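You operate a simulated robot arm through the tools that you are given. There is no shell and no other tool.

The job below is to be done with a simulated robot arm. You get a single attempt, and the scene is never put back.

## Task
When the black charger shows FULL, shelve the brown battery and put the teal one on charge in bay 2.
Fine: its socket is off while the flat plug moves, on again last; move the plug before you put the full battery on the upper shelf. Set down upright: what you pick out.

It is judged by the outcome, as a careful person would: the job done as asked, and still so three seconds after it is handed in. It fails if anything else is knocked over, pushed out of place, dropped, spilled or broken.

## Robot
A 7-joint arm with a two-finger parallel gripper, fixed in place. Base frame: the origin is at the foot of the arm, x ahead of it, y to its left, z up. Units: cm, degrees, N and s.
With the tool pointing down near the work surface it reaches from about 36 to 78 cm from the base axis. Its first joint turns from -143.0 to 143.0 degrees. Payload 3 kg.
Tool frame: the origin (TCP) lies between the finger pads and is the grasp point; the fingertips stand 3 cm ahead of it; z points along the fingers, y is the line along which they close. Largest opening 11 cm; finger width 2, thickness 1; the body of the gripper, 4.8 by 11.2 cm, starts 5.5 cm behind the TCP.
Orientation is that of the tool frame in the base frame, as [roll, pitch, yaw] about the fixed x, y, z axes, in that order (R = Rz(yaw) Ry(pitch) Rx(roll)). With the fingers straight down and closing along the base's y, the tool's x points along the base's -x, its y along +y and its z along -z.

## Interface
- The arm moves only by the tool servo_tool. Its argument "moves" is a list of rows, each a list of 7 numbers: the gripper command, from -1 (fully open) to 1 (shut), values between in proportion, then the shift along the tool's x, y, z in cm, then the turn, a rotation vector about the tool's x, y, z in degrees. In form: [[fingers, dx, dy, dz, wx, wy, wz], ...]. A call has 1 to 20 rows; each row shifts and turns the commanded pose from where the row before left it, along the tool's axes as they then stand. Rows are played at 5 a second. More than 5 cm and 8.6 degrees between two rows, or a gripper value outside its range, and nothing of the call is played. Where a pose cannot be reached the arm comes as near as it can. A force on the tool above 90 N (or 10 N above the force at the start of the call, whichever is more), or a blocked arm, ends the call early, and 0.2 s more pass. The fingers move at their own pace (about 15.3 cm/s each) and stop on an object; they squeeze with about 21 N. The grip force told is the motor's: it shows also when the fingers shut on nothing. Time passes only in rows, and 0.2 s behind the last, so rows that do not move let the fingers close. It gives the time, the measured TCP pose, the force on the tool (base axes), the opening and the grip force at its end, in the units of the frame above (readings bear some noise), with the torque about the TCP (base axes, N m) and any sound that the robot's microphone picked up.
- Cameras (640 x 400 px; columns grow to the right, rows downward): "scene" is fixed at [21.79, 49.86, 161.13]; the picture's right is [-0.94, -0.34, 0.00], its down [-0.15, 0.41, -0.90] and it looks along [0.30, -0.85, -0.43] (base axes); focal length 261 px, centre (320, 200). "wrist" rides on the gripper at [7.2, 1.7, -10.3] in the tool frame; the picture's right is [-0.23, 0.97, 0.00], its down [-0.76, -0.18, -0.62] and it looks along [-0.61, -0.14, 0.78] (tool axes); focal length 222 px, centre (320, 200). There is no depth. A picture from a camera that has moved, and an enlarged one, comes with that camera's place and axes in the base frame and with its lens.
- get_image(camera): a new picture of that camera. The clock stands still meanwhile.
- lift_body(by): slides the trunk up (or, below 0, down) by that many cm; the arm rides with it, the base frame stays. It gives what a move gives, with no picture.
- enlarge(camera, box): a new picture of the part [left, top, right, bottom] of that camera's present view, enlarged. The clock stands still meanwhile.
- sign_off(): hands the job in; it is judged then, once.

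Places have to be worked out from the pictures, the camera data and where the tool is seen. Open the gripper and draw the arm clear of the work before you hand the job in, unless the task says otherwise.

The tools are called after "Emit:" as name(argument=value, ...) on one line, values as JSON. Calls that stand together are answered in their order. servo_tool: Moves the arm, as the interface text tells. Its arguments: {"type":"object","properties":{"moves":{"type":"array","items":{"type":"array","items":{"type":"number"}}}},"required":["moves"]} The other tools are called the same way: lift_body (by) slides the trunk up or down; get_image (camera) takes a picture; enlarge (camera, box) takes an enlarged picture of a part of a camera's view; sign_off () hands the job in.

At the start:

```text
t: 0.0
eef_pos: [39.89, -8.67, 151.65]
ee_rot: [179.9, 0.1, 179.9]
wrist_force: [-0.2, 0.7, 0.4]
moment: [0.0, 0.01, 0.01]
grip_width: 10.99
grip_force: 0.0
trunk travel left (down, up): [-47.9, 1.1]
```

scene: 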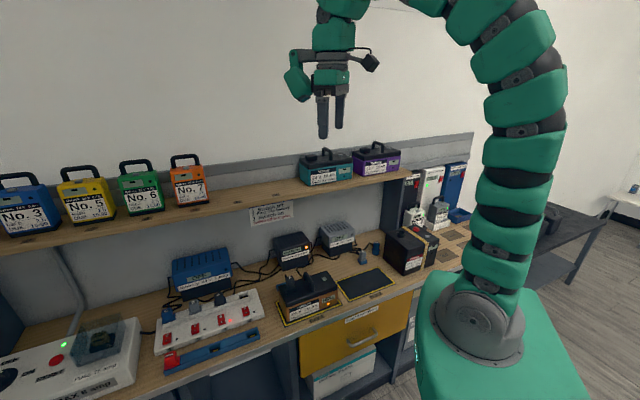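
wrist: 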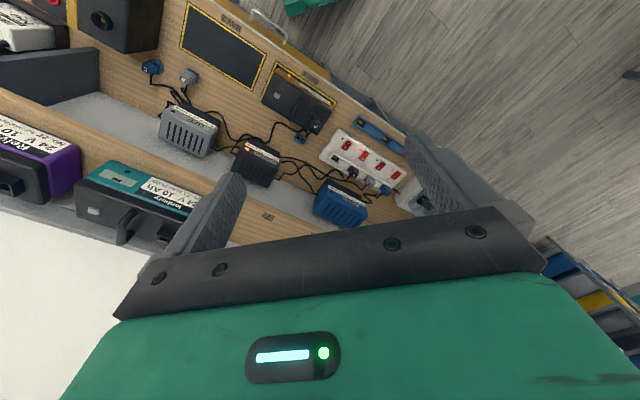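

I'll start by looking closely at the scene: the chargers, batteries, socket strip and any labels.

Emit:
enlarge(camera="scene", box=[140, 220, 300, 380])

Emit:
enlarge(camera="scene", box=[260, 200, 400, 340])

Emit:
enlarge(camera="scene", box=[370, 140, 490, 290])

Emit:
enlarge(camera="scene", box=[240, 130, 420, 240])

Emit:
enlarge(camera="scene", box=[0, 140, 220, 260])

Emit:
enlarge(camera="scene", box=[0, 280, 180, 400])

```text
2.50 times, centred on (220, 300) of scene
camera zoom: at [21.79, 49.86, 161.13], right [-0.94, -0.34, 0.0], down [-0.15, 0.41, -0.9], along [0.3, -0.85, -0.43], focal length 653 px, centre (570, -50)
```

zoom: 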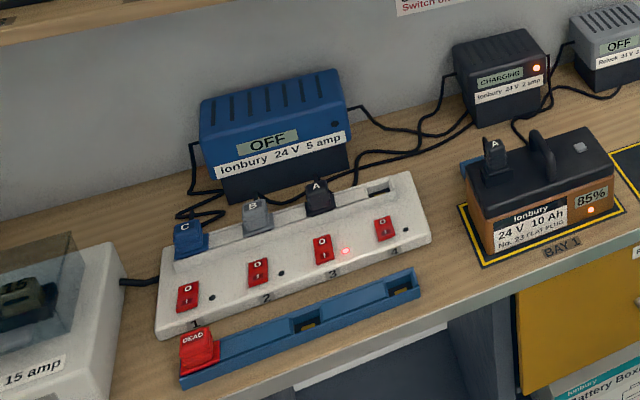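

```text
2.86 times, centred on (330, 270) of scene
camera zoom: at [21.79, 49.86, 161.13], right [-0.94, -0.34, 0.0], down [-0.15, 0.41, -0.9], along [0.3, -0.85, -0.43], focal length 746 px, centre (291, 0)
```

zoom: 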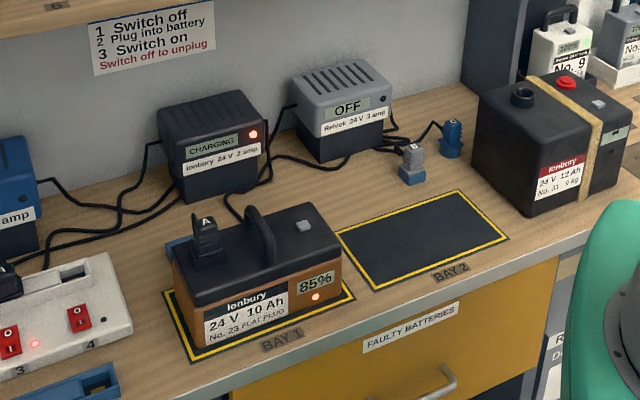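

```text
2.67 times, centred on (430, 215) of scene
camera zoom: at [21.79, 49.86, 161.13], right [-0.94, -0.34, 0.0], down [-0.15, 0.41, -0.9], along [0.3, -0.85, -0.43], focal length 697 px, centre (27, 160)
```

zoom: 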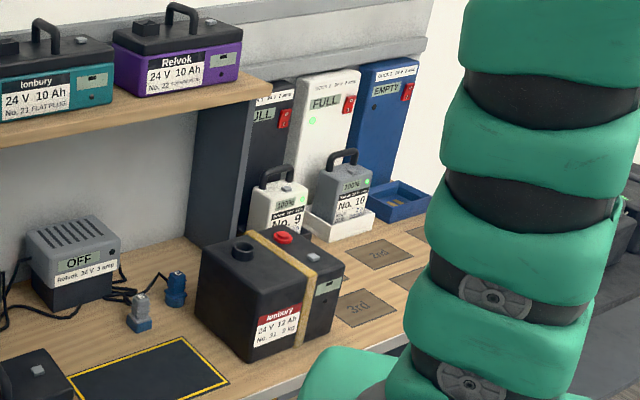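

```text
3.56 times, centred on (330, 185) of scene
camera zoom: at [21.79, 49.86, 161.13], right [-0.94, -0.34, 0.0], down [-0.15, 0.41, -0.9], along [0.3, -0.85, -0.43], focal length 929 px, centre (284, 253)
```

zoom: 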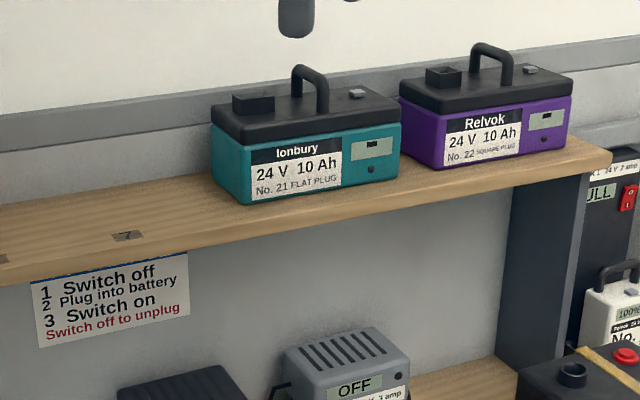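

```text
2.91 times, centred on (110, 200) of scene
camera zoom: at [21.79, 49.86, 161.13], right [-0.94, -0.34, 0.0], down [-0.15, 0.41, -0.9], along [0.3, -0.85, -0.43], focal length 760 px, centre (931, 200)
```

zoom: 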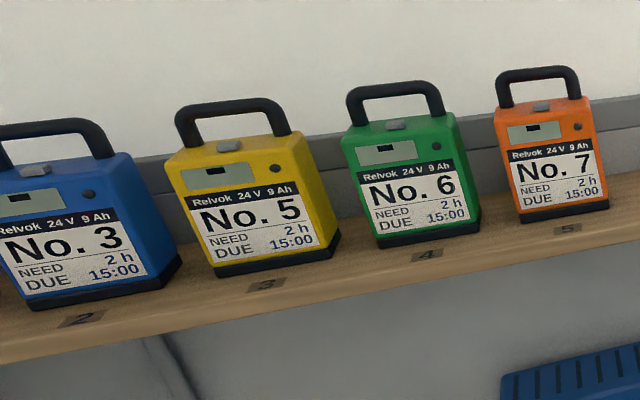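

```text
3.33 times, centred on (90, 340) of scene
camera zoom: at [21.79, 49.86, 161.13], right [-0.94, -0.34, 0.0], down [-0.15, 0.41, -0.9], along [0.3, -0.85, -0.43], focal length 871 px, centre (1087, -267)
```

zoom: 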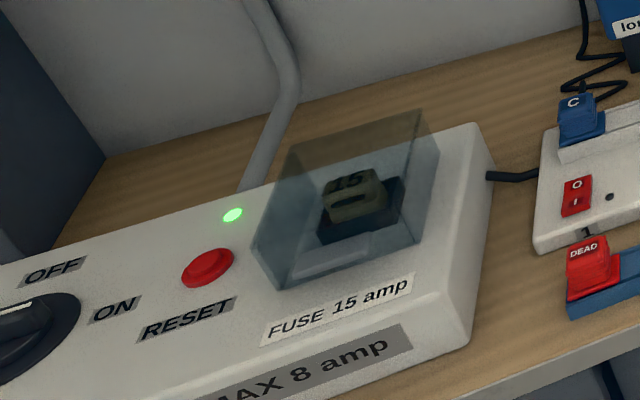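

Emit:
enlarge(camera="wrist", box=[0, 0, 240, 150])

Emit:
enlarge(camera="wrist", box=[200, 60, 440, 230])

Emit:
enlarge(camera="wrist", box=[0, 100, 240, 250])

Emit:
enlarge(camera="scene", box=[150, 270, 270, 350])

Emit:
enlarge(camera="scene", box=[265, 255, 345, 325])

```text
2.67 times, centred on (120, 75) of wrist
camera zoom: at [32.64, -7.09, 161.9], right [0.23, 0.97, 0.0], down [0.76, -0.18, 0.62], along [0.61, -0.14, -0.78], focal length 592 px, centre (853, 533)
```

zoom: 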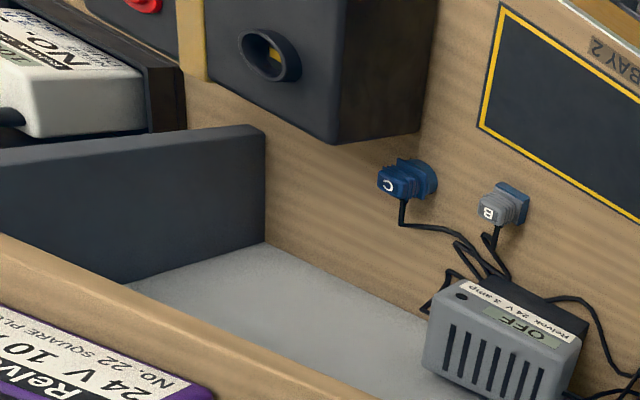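

```text
2.35 times, centred on (320, 145) of wrist
camera zoom: at [32.64, -7.09, 161.9], right [0.23, 0.97, 0.0], down [0.76, -0.18, 0.62], along [0.61, -0.14, -0.78], focal length 523 px, centre (320, 329)
```

zoom: 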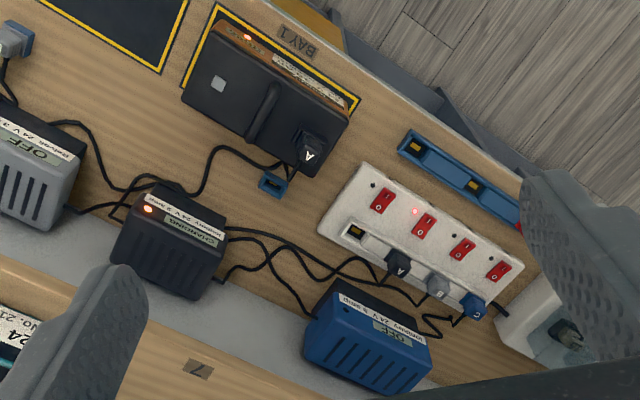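

```text
2.67 times, centred on (120, 175) of wrist
camera zoom: at [32.64, -7.09, 161.9], right [0.23, 0.97, 0.0], down [0.76, -0.18, 0.62], along [0.61, -0.14, -0.78], focal length 592 px, centre (853, 267)
```

zoom: 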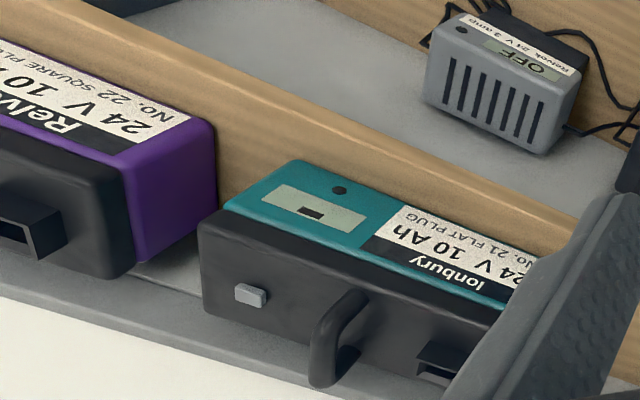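

```text
5.00 times, centred on (210, 310) of scene
camera zoom: at [21.79, 49.86, 161.13], right [-0.94, -0.34, 0.0], down [-0.15, 0.41, -0.9], along [0.3, -0.85, -0.43], focal length 1306 px, centre (870, -350)
```

zoom: 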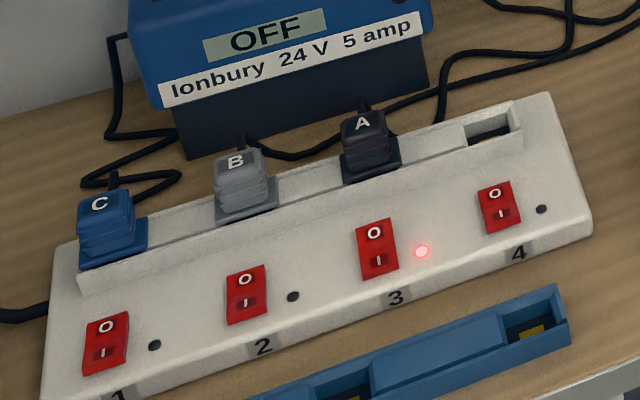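

```text
5.71 times, centred on (305, 290) of scene
camera zoom: at [21.79, 49.86, 161.13], right [-0.94, -0.34, 0.0], down [-0.15, 0.41, -0.9], along [0.3, -0.85, -0.43], focal length 1493 px, centre (406, -314)
```

zoom: 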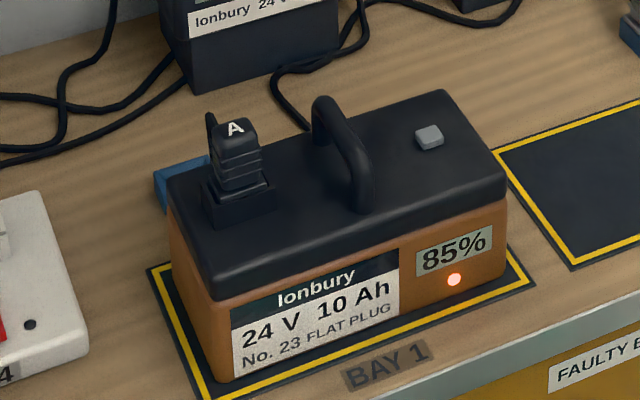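

The black charger still reads CHARGING and the brown battery 85 %. Triangulating, I put the bench at z≈81, the shelf at z≈120, and bench axes at about 45° to the base. I'll turn the tool to line up with the bench, staying high and clear.

Emit:
servo_tool(moves=[[-1, 0, 0, 0, 0, 0, 7.5], [-1, 0, 0, 0, 0, 0, 7.5], [-1, 0, 0, 0, 0, 0, 7.5], [-1, 0, 0, 0, 0, 0, 7.5], [-1, 0, 0, 0, 0, 0, 7.5], [-1, 0, 0, 0, 0, 0, 7.5]])

```text
t: 1.4
eef_pos: [39.95, -8.7, 151.72]
ee_rot: [179.9, 0.0, 134.9]
wrist_force: [-0.2, 0.6, 0.1]
moment: [0.0, 0.01, 0.01]
grip_width: 11.01
grip_force: 0.1
trunk travel left (down, up): [-47.9, 1.1]
```

The turn went as planned, with the tool now at yaw 135. Next I lower the trunk 25 cm in front of the bench, where it is free, for a closer look.

Emit:
lift_body(by=-25)

Emit:
get_image(camera="wrist")

Emit:
get_image(camera="scene")

```text
t: 4.0
eef_pos: [39.94, -8.69, 126.81]
ee_rot: [-180.0, 0.0, 134.9]
wrist_force: [-0.9, 0.1, 0.4]
moment: [0.0, 0.01, 0.0]
grip_width: 10.97
grip_force: 0.0
trunk travel left (down, up): [-22.9, 26.1]
```

```text
taken
camera wrist: at [35.9, -2.47, 137.0], right [0.85, 0.53, 0.0], down [0.41, -0.66, 0.62], along [0.33, -0.53, -0.78], focal length 222 px, centre (320, 200)
```

wrist: 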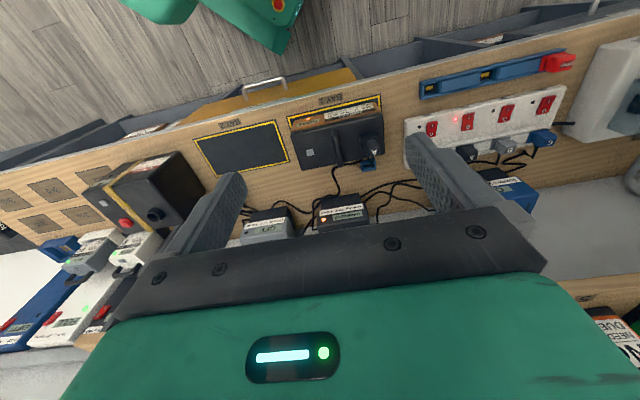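

```text
taken
```

scene: 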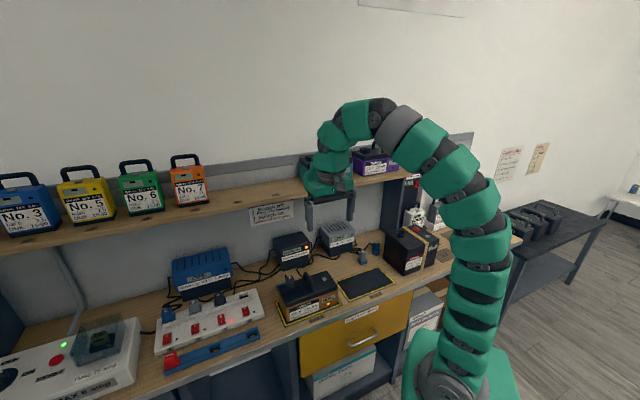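

Emit:
enlarge(camera="wrist", box=[270, 80, 430, 200])

Emit:
enlarge(camera="wrist", box=[390, 40, 590, 190])

Emit:
enlarge(camera="scene", box=[265, 225, 345, 325])

```text
3.33 times, centred on (350, 140) of wrist
camera zoom: at [35.9, -2.47, 137.0], right [0.85, 0.53, 0.0], down [0.41, -0.66, 0.62], along [0.33, -0.53, -0.78], focal length 740 px, centre (220, 400)
```

zoom: 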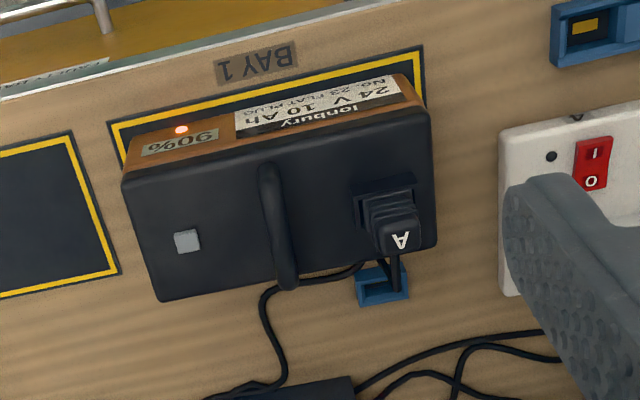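

```text
2.67 times, centred on (490, 115) of wrist
camera zoom: at [35.9, -2.47, 137.0], right [0.85, 0.53, 0.0], down [0.41, -0.66, 0.62], along [0.33, -0.53, -0.78], focal length 592 px, centre (-133, 427)
```

zoom: 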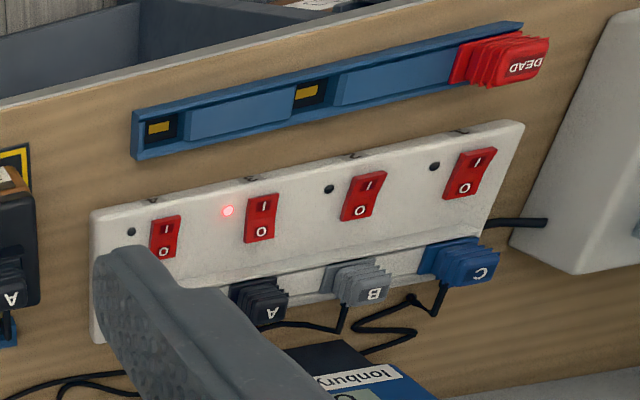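

```text
4.00 times, centred on (305, 275) of scene
camera zoom: at [21.79, 49.86, 161.13], right [-0.94, -0.34, 0.0], down [-0.15, 0.41, -0.9], along [0.3, -0.85, -0.43], focal length 1045 px, centre (380, -100)
```

zoom: 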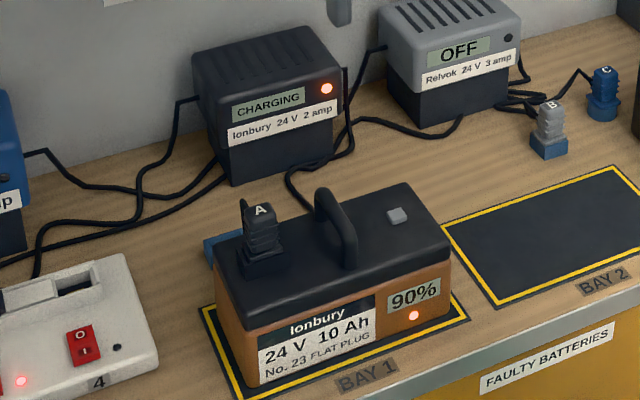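

At t=4 the display reads 90 %, so it is still charging and I leave the plug alone. Socket 3 (plug A, lit lamp) belongs to the black charger, and its O half is near (77.6, -0.3, 83). I'll lower the trunk more and hover near switch 3 with shut fingers while the charge finishes.

Emit:
lift_body(by=-20)

Emit:
servo_tool(moves=[[1, -2.0, 3.2, 0, 0, 0, 0], [1, -2.0, 3.2, 0, 0, 0, 0], [1, -2.0, 3.2, 0, 0, 0, 0], [1, -2.0, 3.2, 0, 0, 0, 0], [1, -2.0, 3.2, 0, 0, 0, 0], [1, -2.0, 3.2, 0, 0, 0, 0], [1, -2.0, 3.2, 0, 0, 0, 0], [1, -2.0, 3.2, 0, 0, 0, 0], [1, -2.0, 3.2, 0, 0, 0, 0], [1, -2.0, 3.2, 0, 0, 0, 0]])

Emit:
get_image(camera="scene")

Emit:
get_image(camera="wrist")

```text
t: 6.2
eef_pos: [39.84, -8.68, 106.74]
ee_rot: [180.0, 0.0, 135.0]
wrist_force: [-0.3, 0.7, -0.2]
moment: [0.03, 0.01, 0.01]
grip_width: 11.02
grip_force: 0.0
trunk travel left (down, up): [-2.9, 46.1]
```

```text
t: 8.3
eef_pos: [59.2, -4.15, 98.67]
ee_rot: [-180.0, 0.0, 135.0]
wrist_force: [1.0, -0.5, -0.3]
moment: [-0.01, 0.03, 0.0]
grip_width: 0.0
grip_force: 21.3
out of reach, approached as far as the arm can: row 1, 2, 3, 4, 5, 6, 7, 8, 9, 10
trunk travel left (down, up): [-2.9, 46.1]
```

```text
taken
```

scene: 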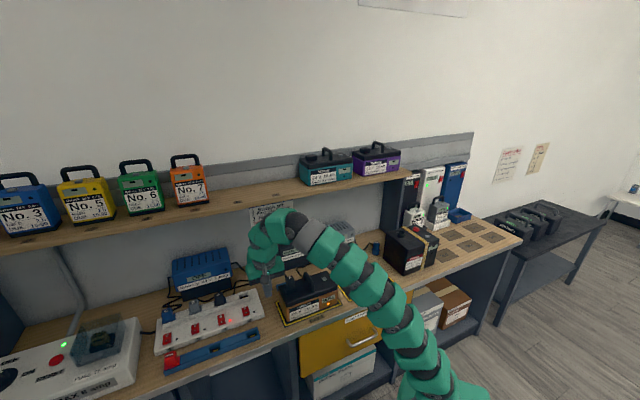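

```text
taken
camera wrist: at [55.21, 2.1, 108.78], right [0.85, 0.53, 0.0], down [0.41, -0.66, 0.62], along [0.33, -0.53, -0.78], focal length 222 px, centre (320, 200)
```

wrist: 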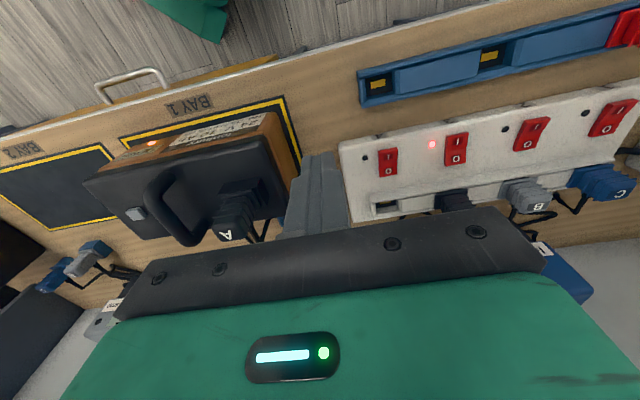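

The trunk is now too low: the arm could not stretch that far and sagged to z≈98.7 at (59.2, -4.2), clear of everything. I'll raise the trunk 20 cm to get the reach back, then read the charger.

Emit:
lift_body(by=20)

Emit:
enlarge(camera="scene", box=[225, 205, 385, 325])

```text
t: 10.5
eef_pos: [59.35, -4.13, 118.58]
ee_rot: [180.0, 0.0, 135.0]
wrist_force: [0.3, 0.3, 0.0]
moment: [0.0, -0.02, -0.07]
grip_width: 0.01
grip_force: 21.0
trunk travel left (down, up): [-22.9, 26.1]
```

```text
3.33 times, centred on (305, 265) of scene
camera zoom: at [21.79, 49.86, 161.13], right [-0.94, -0.34, 0.0], down [-0.15, 0.41, -0.9], along [0.3, -0.85, -0.43], focal length 871 px, centre (370, -17)
```

zoom: 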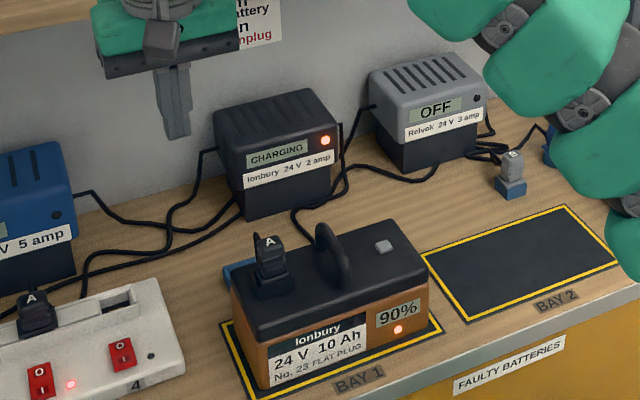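

The charger still shows CHARGING (90 %, t=10.5). I'll use the waiting time to test the reach toward switch 3, ending well above it.

Emit:
servo_tool(moves=[[1, 0, 0, 2, 0, 0, 0], [1, -1.6, 2.6, 2, 0, 0, 0], [1, -1.6, 2.6, 2, 0, 0, 0], [1, -1.6, 2.6, 2, 0, 0, 0], [1, -1.6, 2.6, 2, 0, 0, 0], [1, -1.6, 2.6, 2, 0, 0, 0], [1, -1.6, 2.6, 2, 0, 0, 0]])

```text
t: 12.1
eef_pos: [72.64, -0.13, 102.94]
ee_rot: [179.9, 0.1, 135.0]
wrist_force: [0.8, -0.1, 0.6]
moment: [0.02, -0.05, -0.01]
grip_width: 0.0
grip_force: 21.0
out of reach, approached as far as the arm can: row 5, 6, 7
trunk travel left (down, up): [-22.9, 26.1]
```

Emit:
get_image(camera="scene")

Emit:
get_image(camera="wrist")

```text
taken
```

scene: 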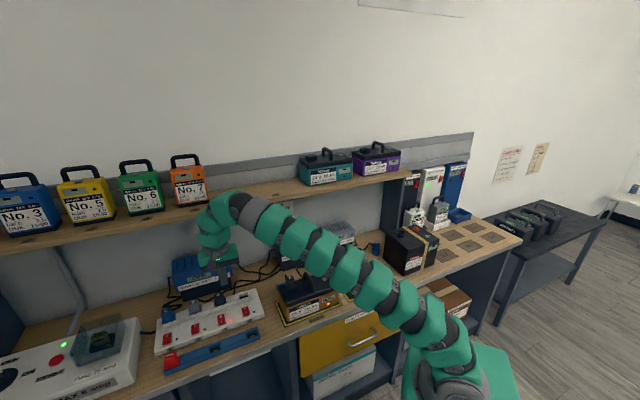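

```text
taken
camera wrist: at [68.61, 6.04, 113.12], right [0.85, 0.53, 0.0], down [0.41, -0.66, 0.62], along [0.33, -0.53, -0.78], focal length 222 px, centre (320, 200)
```

wrist: 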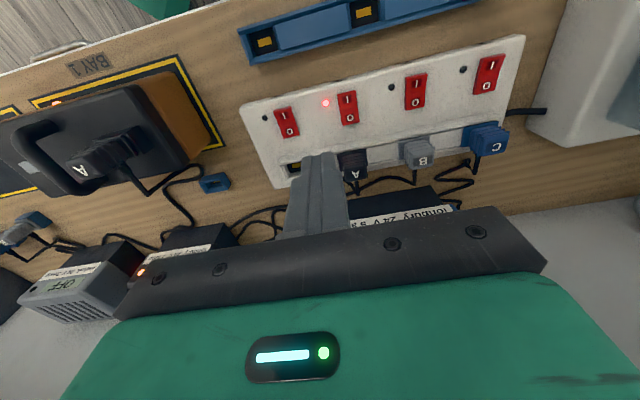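

The arm is stretched upward here, so lower should reach further. I'll come down toward z≈95, still about 9 cm clear above the switches, and see where it settles.

Emit:
servo_tool(moves=[[1, 0, 0, 2.5, 0, 0, 0], [1, 0, 0, 2.5, 0, 0, 0], [1, 0, 0, 2.5, 0, 0, 0], [1, 0, 0, 0, 0, 0, 0]])

Emit:
get_image(camera="wrist")

Emit:
enlarge(camera="scene", box=[225, 205, 385, 325])

```text
t: 13.1
eef_pos: [72.9, -0.37, 95.16]
ee_rot: [-179.9, 0.0, 135.0]
wrist_force: [0.0, -0.2, -0.8]
moment: [0.01, -0.01, 0.02]
grip_width: 0.0
grip_force: 20.9
trunk travel left (down, up): [-22.9, 26.1]
```

```text
taken
camera wrist: at [68.79, 5.84, 105.41], right [0.85, 0.53, 0.0], down [0.41, -0.66, 0.62], along [0.33, -0.53, -0.78], focal length 222 px, centre (320, 200)
```

wrist: 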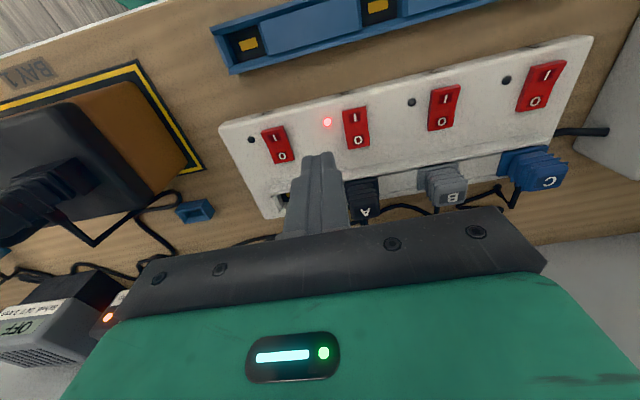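

```text
3.33 times, centred on (305, 265) of scene
camera zoom: at [21.79, 49.86, 161.13], right [-0.94, -0.34, 0.0], down [-0.15, 0.41, -0.9], along [0.3, -0.85, -0.43], focal length 871 px, centre (370, -17)
```

zoom: 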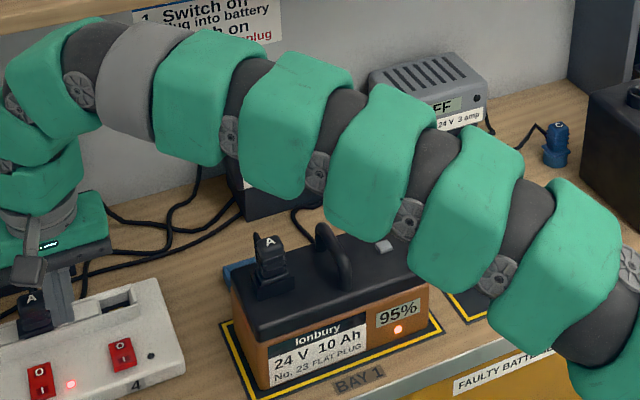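

Emit:
enlarge(camera="wrist", box=[240, 80, 400, 220])

```text
2.86 times, centred on (320, 150) of wrist
camera zoom: at [68.79, 5.84, 105.41], right [0.85, 0.53, 0.0], down [0.41, -0.66, 0.62], along [0.33, -0.53, -0.78], focal length 635 px, centre (320, 343)
```

zoom: 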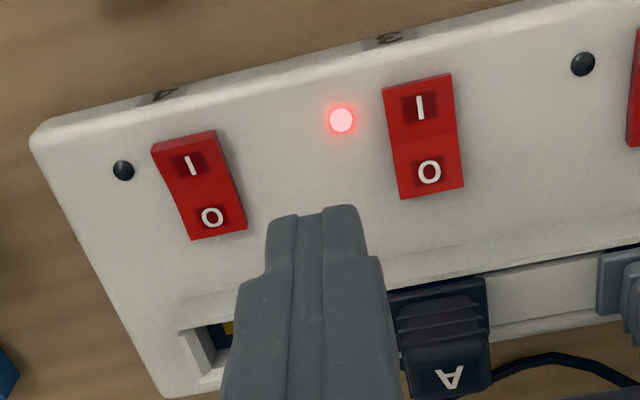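

The battery is now at 95 %. From this view the O half of switch 3 centres on about (77.4, -0.35) with its raised end near z≈83.3. I'll hover above it at z≈91 (tips at 88) to test the reach without touching.

Emit:
servo_tool(moves=[[1, -0.8, 0.8, 0.9, 0, 0, 0], [1, -0.8, 0.8, 0.9, 0, 0, 0], [1, -0.8, 0.8, 0.9, 0, 0, 0], [1, -0.85, 0.85, 0.9, 0, 0, 0], [1, 0, 0, 0, 0, 0, 0]])

Emit:
get_image(camera="wrist")

Emit:
enlarge(camera="scene", box=[140, 230, 300, 350])

```text
t: 14.3
eef_pos: [77.34, -0.42, 91.56]
ee_rot: [-179.8, -0.1, 135.0]
wrist_force: [0.3, 0.3, 0.6]
moment: [0.02, 0.01, 0.04]
grip_width: 0.04
grip_force: 21.3
trunk travel left (down, up): [-22.9, 26.1]
```

```text
taken
camera wrist: at [73.34, 5.8, 101.75], right [0.85, 0.53, 0.0], down [0.41, -0.66, 0.62], along [0.33, -0.53, -0.78], focal length 222 px, centre (320, 200)
```

wrist: 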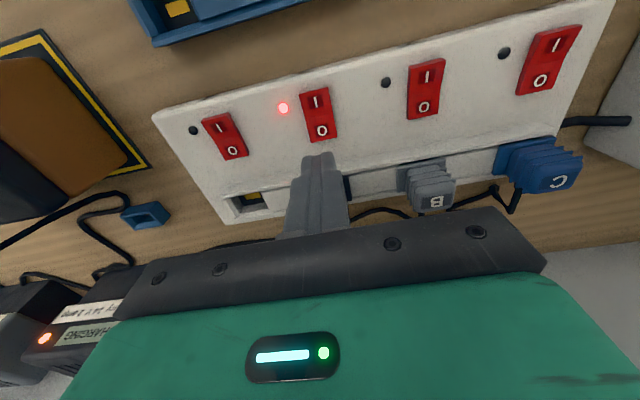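

```text
3.33 times, centred on (220, 290) of scene
camera zoom: at [21.79, 49.86, 161.13], right [-0.94, -0.34, 0.0], down [-0.15, 0.41, -0.9], along [0.3, -0.85, -0.43], focal length 871 px, centre (653, -100)
```

zoom: 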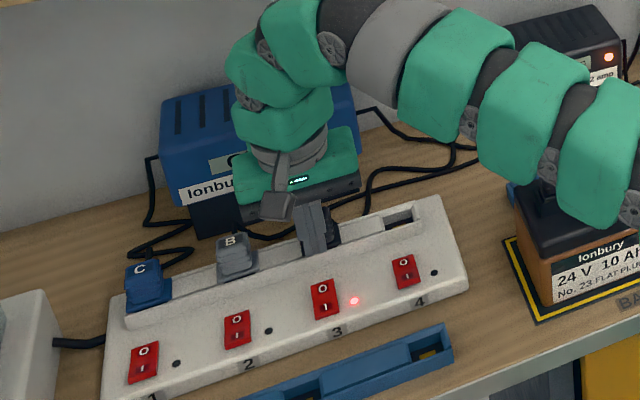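

Reach is fine here: the tips are about 5 cm above the O half of switch 3. The charger still reads CHARGING, so I hold still and let time pass.

Emit:
servo_tool(moves=[[1, 0, 0, 0, 0, 0, 0], [1, 0, 0, 0, 0, 0, 0], [1, 0, 0, 0, 0, 0, 0], [1, 0, 0, 0, 0, 0, 0], [1, 0, 0, 0, 0, 0, 0], [1, 0, 0, 0, 0, 0, 0], [1, 0, 0, 0, 0, 0, 0], [1, 0, 0, 0, 0, 0, 0], [1, 0, 0, 0, 0, 0, 0], [1, 0, 0, 0, 0, 0, 0], [1, 0, 0, 0, 0, 0, 0], [1, 0, 0, 0, 0, 0, 0], [1, 0, 0, 0, 0, 0, 0], [1, 0, 0, 0, 0, 0, 0], [1, 0, 0, 0, 0, 0, 0], [1, 0, 0, 0, 0, 0, 0], [1, 0, 0, 0, 0, 0, 0], [1, 0, 0, 0, 0, 0, 0], [1, 0, 0, 0, 0, 0, 0], [1, 0, 0, 0, 0, 0, 0]])

Emit:
enlarge(camera="wrist", box=[0, 260, 160, 380])

```text
t: 18.5
eef_pos: [77.32, -0.39, 91.53]
ee_rot: [-180.0, 0.0, 135.1]
wrist_force: [-0.4, 0.1, 0.0]
moment: [0.01, 0.02, -0.03]
grip_width: 0.0
grip_force: 21.3
trunk travel left (down, up): [-22.9, 26.1]
```

```text
3.33 times, centred on (80, 320) of wrist
camera zoom: at [73.32, 5.78, 101.8], right [0.85, 0.53, 0.0], down [0.41, -0.66, 0.62], along [0.33, -0.53, -0.78], focal length 740 px, centre (1120, -200)
```

zoom: 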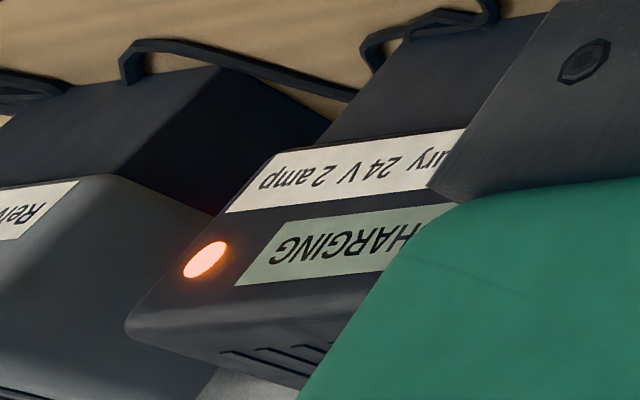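

It still reads CHARGING at t=18.5, and I can follow the display from here. I keep waiting.

Emit:
servo_tool(moves=[[1, 0, 0, 0, 0, 0, 0], [1, 0, 0, 0, 0, 0, 0], [1, 0, 0, 0, 0, 0, 0], [1, 0, 0, 0, 0, 0, 0], [1, 0, 0, 0, 0, 0, 0], [1, 0, 0, 0, 0, 0, 0], [1, 0, 0, 0, 0, 0, 0], [1, 0, 0, 0, 0, 0, 0], [1, 0, 0, 0, 0, 0, 0], [1, 0, 0, 0, 0, 0, 0], [1, 0, 0, 0, 0, 0, 0], [1, 0, 0, 0, 0, 0, 0], [1, 0, 0, 0, 0, 0, 0], [1, 0, 0, 0, 0, 0, 0], [1, 0, 0, 0, 0, 0, 0]])

Emit:
enlarge(camera="wrist", box=[0, 260, 160, 380])

```text
t: 21.7
eef_pos: [77.3, -0.53, 91.68]
ee_rot: [179.9, 0.0, 135.0]
wrist_force: [-0.6, 0.0, -0.1]
moment: [-0.02, -0.03, 0.01]
grip_width: 0.0
grip_force: 21.7
trunk travel left (down, up): [-22.9, 26.1]
```

```text
3.33 times, centred on (80, 320) of wrist
camera zoom: at [73.32, 5.78, 101.8], right [0.85, 0.53, 0.0], down [0.41, -0.66, 0.62], along [0.33, -0.53, -0.78], focal length 740 px, centre (1120, -200)
```

zoom: 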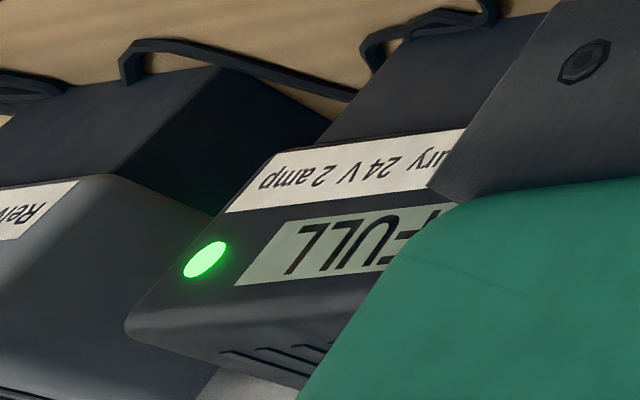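

The charger now shows FULL with a green lamp. I'll press down slowly on the O half of switch 3.

Emit:
servo_tool(moves=[[1, -0.05, 0, 1.5, 0, 0, 0], [1, -0.05, 0, 1.5, 0, 0, 0], [1, -0.05, 0, 1.4, 0, 0, 0], [1, 0, 0, 0.4, 0, 0, 0], [1, 0, 0, 0.4, 0, 0, 0], [1, 0, 0, 0.3, 0, 0, 0], [1, 0, 0, 0.3, 0, 0, 0]])

Emit:
get_image(camera="wrist")

Emit:
enlarge(camera="scene", box=[180, 270, 260, 340])

```text
t: 23.3
eef_pos: [77.35, -0.54, 86.15]
ee_rot: [179.9, 0.0, 135.0]
wrist_force: [-2.1, -0.5, 21.7]
moment: [0.06, 0.25, -0.23]
grip_width: 0.0
grip_force: 20.7
trunk travel left (down, up): [-22.9, 26.1]
```

```text
taken
camera wrist: at [73.26, 5.69, 96.33], right [0.85, 0.53, 0.0], down [0.41, -0.66, 0.62], along [0.33, -0.53, -0.78], focal length 222 px, centre (320, 200)
```

wrist: 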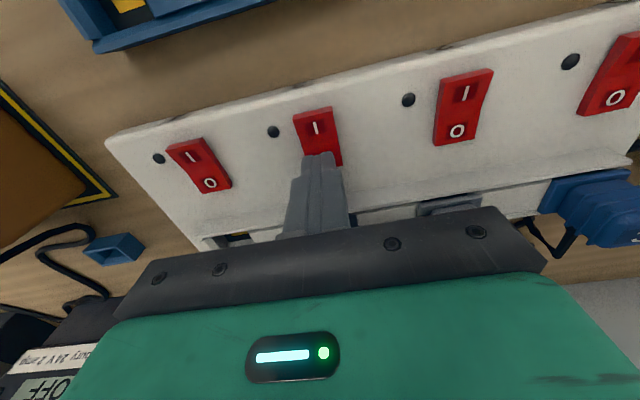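

```text
5.71 times, centred on (220, 305) of scene
camera zoom: at [21.79, 49.86, 161.13], right [-0.94, -0.34, 0.0], down [-0.15, 0.41, -0.9], along [0.3, -0.85, -0.43], focal length 1493 px, centre (891, -400)
```

zoom: 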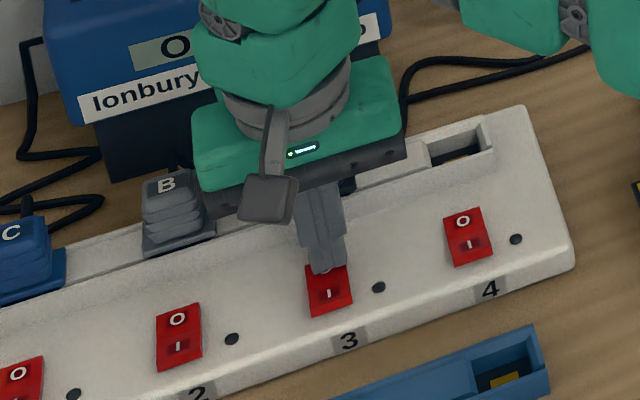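

Socket 3's lamp is out and the charger reads OFF. I lift off the switch, draw back and up, and raise the trunk for the shelf work.

Emit:
servo_tool(moves=[[1, 0, 0, -2, 0, 0, 0], [1, 0, 0, -2.5, 0, 0, 0], [1, 2.1, -2.1, -2.5, 0, 0, 0], [1, 2.1, -2.1, -2.5, 0, 0, 0], [1, 2.1, -2.1, -2.5, 0, 0, 0], [1, 2.1, -2.1, -2.5, 0, 0, 0], [0, 2.1, -2.1, 0, 0, 0, 0], [0, 2.1, -2.1, 0, 0, 0, 0]])

Emit:
enlarge(camera="scene", box=[140, 230, 300, 350])

```text
t: 25.1
eef_pos: [59.83, -0.66, 100.21]
ee_rot: [-180.0, -0.2, 135.1]
wrist_force: [-0.1, 0.0, -1.0]
moment: [0.03, 0.01, 0.01]
grip_width: 5.5
grip_force: 0.1
trunk travel left (down, up): [-22.9, 26.1]
```

```text
3.33 times, centred on (220, 290) of scene
camera zoom: at [21.79, 49.86, 161.13], right [-0.94, -0.34, 0.0], down [-0.15, 0.41, -0.9], along [0.3, -0.85, -0.43], focal length 871 px, centre (653, -100)
```

zoom: 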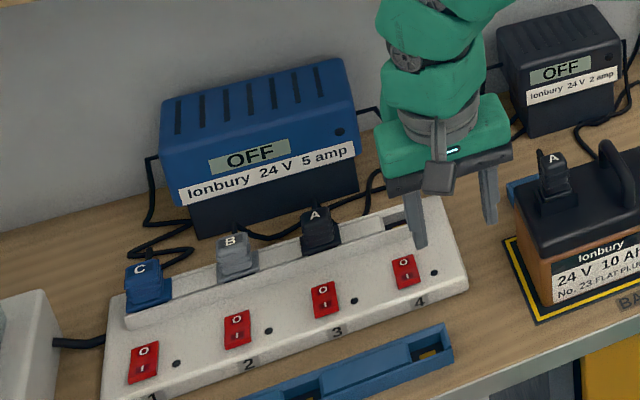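

The switch is off and the strip undisturbed. I raise the trunk nearly to its top and swing over toward the teal battery, staying in front of the shelf.

Emit:
lift_body(by=26)

Emit:
servo_tool(moves=[[0, 0, -3.5, -1.2, 0, 0, 0], [0, 0, -3.5, -1.2, 0, 0, 0], [0, 0, -3.5, -1.2, 0, 0, 0], [0, 0, -3.5, -1.2, 0, 0, 0], [0, 0, -3.5, -1.2, 0, 0, 0], [0, 0, -3.5, -1.2, 0, 0, 0], [0, 0, -3.5, -1.2, 0, 0, 0], [0, 0, -3.5, -1.2, 0, 0, 0], [0, 0, -3.5, -1.2, 0, 0, 0], [0, 0, -3.5, -1.2, 0, 0, 0], [0, 0, -3.5, -1.2, 0, 0, 0], [0, -0.5, 0, 0, 0, -6.25, 0], [0, -0.5, 0, 0, 0, -6.25, 0], [0, -0.5, 0, 0, 0, -6.25, 0], [0, -0.5, 0, 0, 0, -6.25, 0]])

Emit:
get_image(camera="wrist")

Emit:
get_image(camera="scene")

```text
t: 27.8
eef_pos: [59.79, -0.62, 126.3]
ee_rot: [-180.0, 0.0, 135.0]
wrist_force: [-0.1, 0.3, 0.6]
moment: [-0.01, 0.01, 0.02]
grip_width: 5.5
grip_force: 0.0
trunk travel left (down, up): [-48.9, 0.1]
```

```text
t: 31.0
eef_pos: [34.01, -29.28, 139.91]
ee_rot: [180.0, 25.1, 135.0]
wrist_force: [-0.6, -0.3, -0.5]
moment: [-0.01, 0.02, -0.02]
grip_width: 5.53
grip_force: 0.1
trunk travel left (down, up): [-48.9, 0.1]
```

```text
taken
camera wrist: at [27.35, -20.42, 146.03], right [0.83, 0.54, 0.1], down [0.18, -0.43, 0.89], along [0.52, -0.72, -0.45], focal length 222 px, centre (320, 200)
```

wrist: 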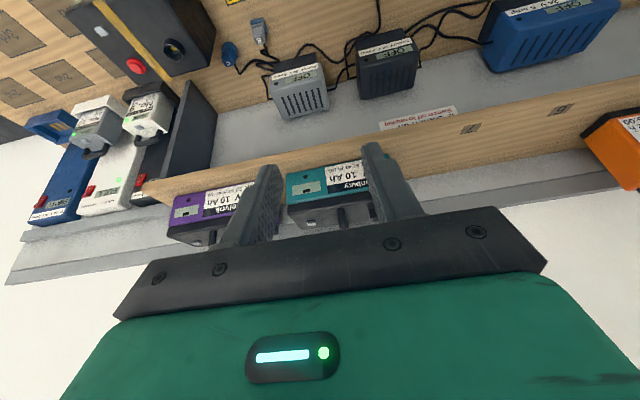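

```text
taken
```

scene: 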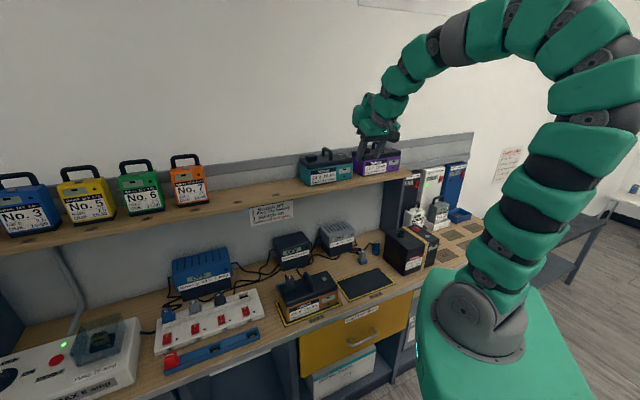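

Emit:
enlarge(camera="wrist", box=[240, 130, 400, 250])

Emit:
enlarge(camera="scene", box=[280, 130, 420, 220])

```text
3.33 times, centred on (320, 190) of wrist
camera zoom: at [27.35, -20.42, 146.03], right [0.83, 0.54, 0.1], down [0.18, -0.43, 0.89], along [0.52, -0.72, -0.45], focal length 740 px, centre (320, 233)
```

zoom: 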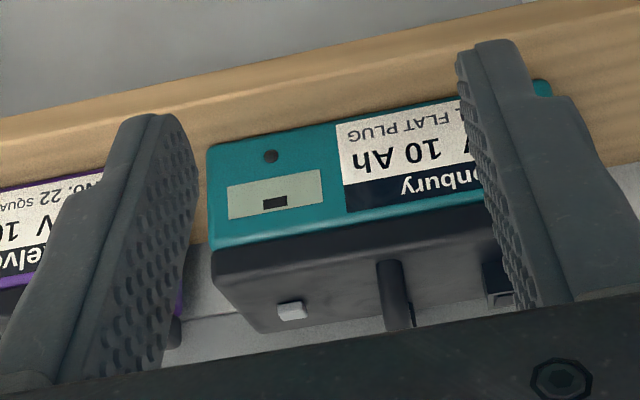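

```text
4.44 times, centred on (350, 175) of scene
camera zoom: at [21.79, 49.86, 161.13], right [-0.94, -0.34, 0.0], down [-0.15, 0.41, -0.9], along [0.3, -0.85, -0.43], focal length 1161 px, centre (187, 311)
```

zoom: 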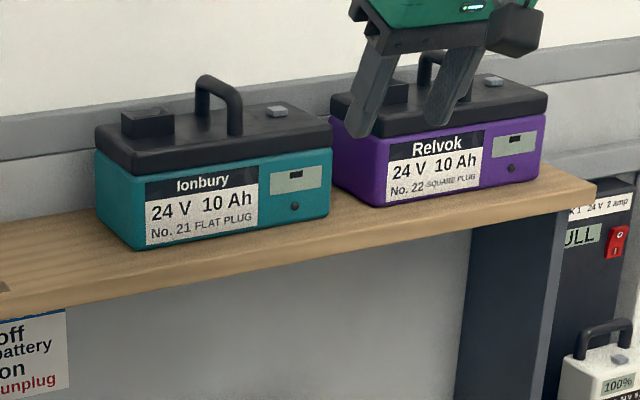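

The teal handle runs along the bench's depth at a≈2.7, from b≈72 to 79, with its top near z≈133.5 and the lid at about 129.2. I move the open, tilted gripper forward, staying above the handle, to a point just in front of it, and then look again.

Emit:
servo_tool(moves=[[0, -3.52, -0.09, 1.92, 0, 0, 0], [0, -3.52, -0.09, 1.92, 0, 0, 0], [0, -3.52, -0.09, 1.92, 0, 0, 0], [0, -3.52, -0.09, 1.92, 0, 0, 0], [0, -3.52, -0.09, 1.92, 0, 0, 0], [0, 0, 0, 0, 0, 0, 0]])

Emit:
get_image(camera="wrist")

Emit:
enlarge(camera="scene", box=[260, 110, 420, 220])

```text
t: 32.4
eef_pos: [47.92, -43.77, 138.52]
ee_rot: [179.9, 25.0, 135.0]
wrist_force: [-0.5, -0.6, 0.6]
moment: [0.02, 0.02, 0.0]
grip_width: 5.47
grip_force: 0.0
trunk travel left (down, up): [-48.9, 0.1]
```

```text
taken
camera wrist: at [41.28, -35.01, 144.79], right [0.83, 0.54, 0.1], down [0.18, -0.43, 0.89], along [0.52, -0.72, -0.45], focal length 222 px, centre (320, 200)
```

wrist: 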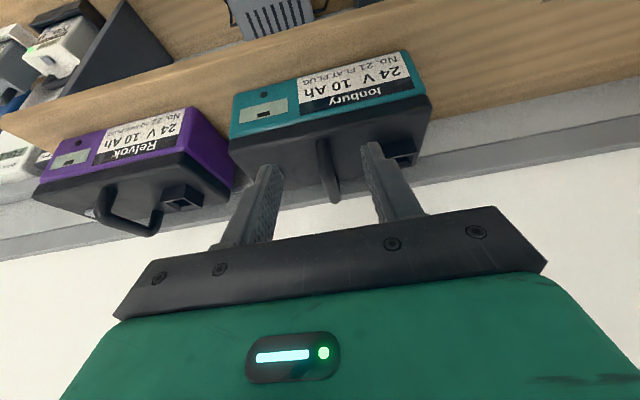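

```text
3.64 times, centred on (340, 165) of scene
camera zoom: at [21.79, 49.86, 161.13], right [-0.94, -0.34, 0.0], down [-0.15, 0.41, -0.9], along [0.3, -0.85, -0.43], focal length 950 px, centre (247, 327)
```

zoom: 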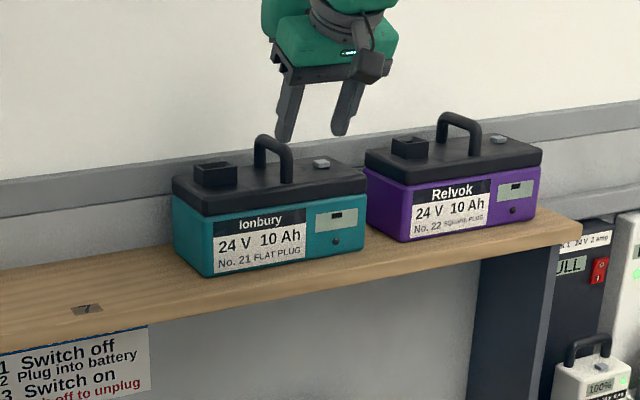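

Emit:
enlarge(camera="wrist", box=[220, 60, 440, 225])

```text
2.42 times, centred on (330, 142) of wrist
camera zoom: at [41.28, -35.01, 144.79], right [0.83, 0.54, 0.1], down [0.18, -0.43, 0.89], along [0.52, -0.72, -0.45], focal length 538 px, centre (296, 339)
```

zoom: 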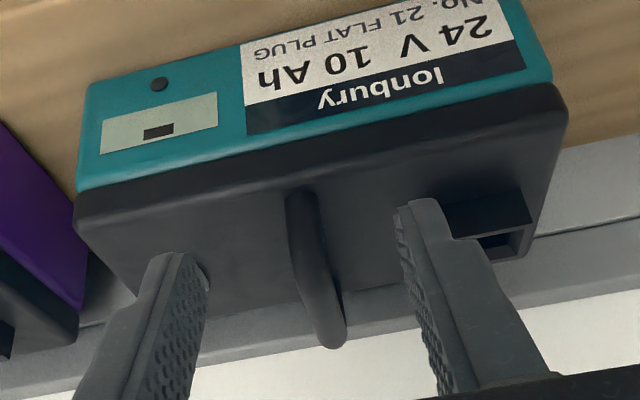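

The handle bar lies at a≈2.3, b≈72–79, its top at z≈133.1. I move over its middle at a safe height and check that the arm really gets there.

Emit:
servo_tool(moves=[[0, -3.14, -0.2, 1.47, 0, 0, 0], [0, -3.14, -0.2, 1.47, 0, 0, 0], [0, -3.14, -0.2, 1.47, 0, 0, 0], [0, 0, 0, 0, 0, 0, 0]])

Emit:
get_image(camera="wrist")

Emit:
enlarge(camera="scene", box=[260, 110, 420, 220])

```text
t: 33.4
eef_pos: [54.79, -51.59, 138.56]
ee_rot: [-179.9, 24.9, 135.1]
wrist_force: [1.5, -1.1, -0.7]
moment: [0.02, 0.03, 0.0]
grip_width: 5.5
grip_force: 0.0
trunk travel left (down, up): [-48.9, 0.1]
```

```text
taken
camera wrist: at [48.16, -42.77, 144.71], right [0.83, 0.54, 0.1], down [0.18, -0.43, 0.89], along [0.52, -0.72, -0.45], focal length 222 px, centre (320, 200)
```

wrist: 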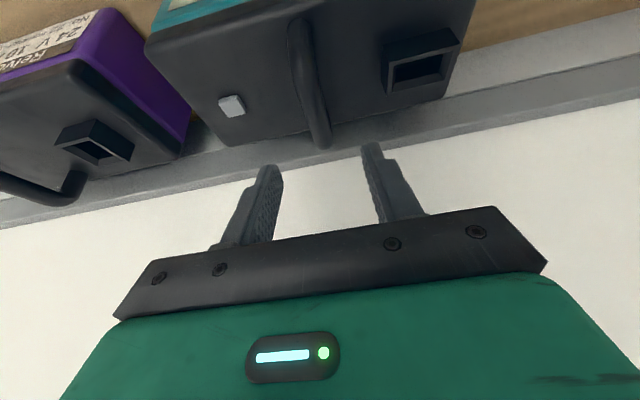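

```text
3.64 times, centred on (340, 165) of scene
camera zoom: at [21.79, 49.86, 161.13], right [-0.94, -0.34, 0.0], down [-0.15, 0.41, -0.9], along [0.3, -0.85, -0.43], focal length 950 px, centre (247, 327)
```

zoom: 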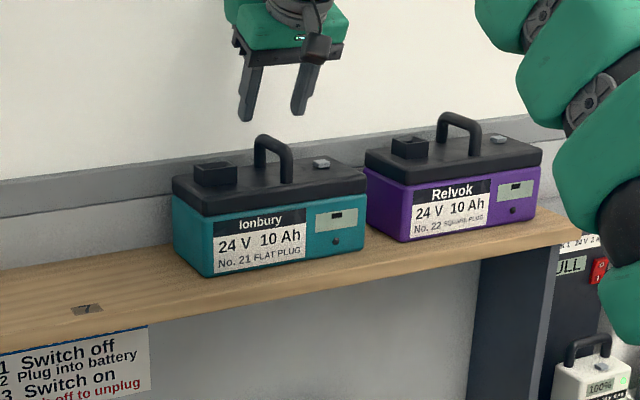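

The arm reaches: TCP at a=2.26, b=75.2, centred over the handle. I lower straight down 5.2 cm so the fingers straddle the bar, then close.

Emit:
servo_tool(moves=[[0, 0.55, -0.05, 1.18, 0, 0, 0], [0, 0.55, -0.05, 1.18, 0, 0, 0], [0, 0.55, 0, 1.18, 0, 0, 0], [0, 0.55, 0, 1.17, 0, 0, 0], [0, 0, 0, 0, 0, 0, 0]])

Emit:
get_image(camera="wrist")

Emit:
enlarge(camera="scene", box=[290, 120, 390, 200])

```text
t: 34.6
eef_pos: [54.64, -51.49, 133.38]
ee_rot: [180.0, 25.0, 135.0]
wrist_force: [0.6, 0.4, 0.2]
moment: [-0.01, 0.01, -0.02]
grip_width: 5.51
grip_force: 0.1
trunk travel left (down, up): [-48.9, 0.1]
```

```text
taken
camera wrist: at [48.01, -42.69, 139.47], right [0.83, 0.54, 0.1], down [0.18, -0.43, 0.89], along [0.52, -0.72, -0.45], focal length 222 px, centre (320, 200)
```

wrist: 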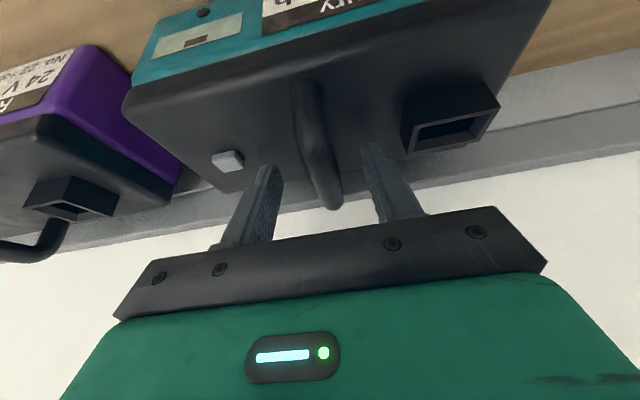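

```text
5.00 times, centred on (340, 160) of scene
camera zoom: at [21.79, 49.86, 161.13], right [-0.94, -0.34, 0.0], down [-0.15, 0.41, -0.9], along [0.3, -0.85, -0.43], focal length 1306 px, centre (220, 400)
```

zoom: 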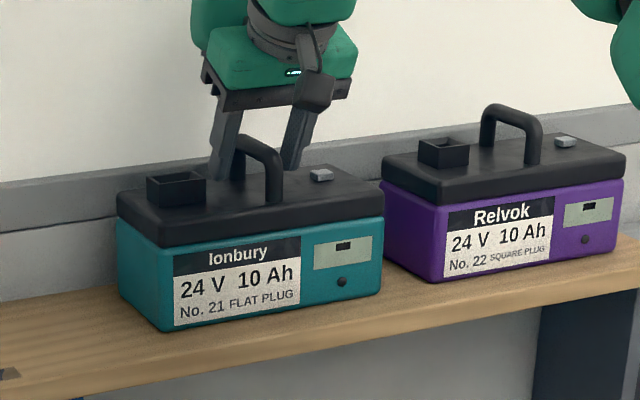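

The fingers straddle the bar without contact. I close them on it.

Emit:
servo_tool(moves=[[0.5, 0, 0, 0, 0, 0, 0], [0.75, 0, 0, 0, 0, 0, 0], [1, 0, 0, 0, 0, 0, 0], [1, 0, 0, 0, 0, 0, 0]])

Emit:
enlarge(camera="scene", box=[290, 120, 390, 200])

```text
t: 35.6
eef_pos: [54.61, -51.39, 133.27]
ee_rot: [-179.9, 25.0, 135.0]
wrist_force: [2.5, 3.4, 0.2]
moment: [0.09, 0.03, 0.01]
grip_width: 1.48
grip_force: 20.6
trunk travel left (down, up): [-48.9, 0.1]
```

```text
5.00 times, centred on (340, 160) of scene
camera zoom: at [21.79, 49.86, 161.13], right [-0.94, -0.34, 0.0], down [-0.15, 0.41, -0.9], along [0.3, -0.85, -0.43], focal length 1306 px, centre (220, 400)
```

zoom: 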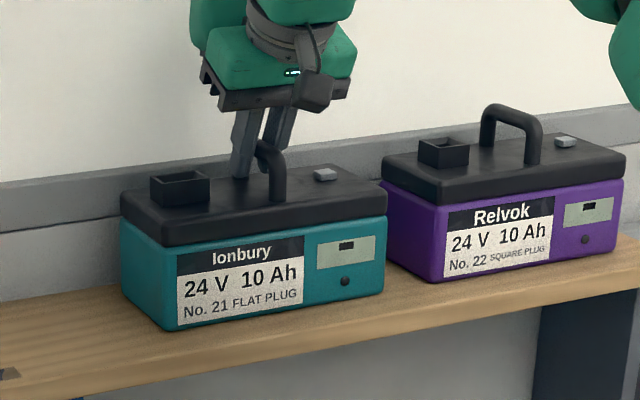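

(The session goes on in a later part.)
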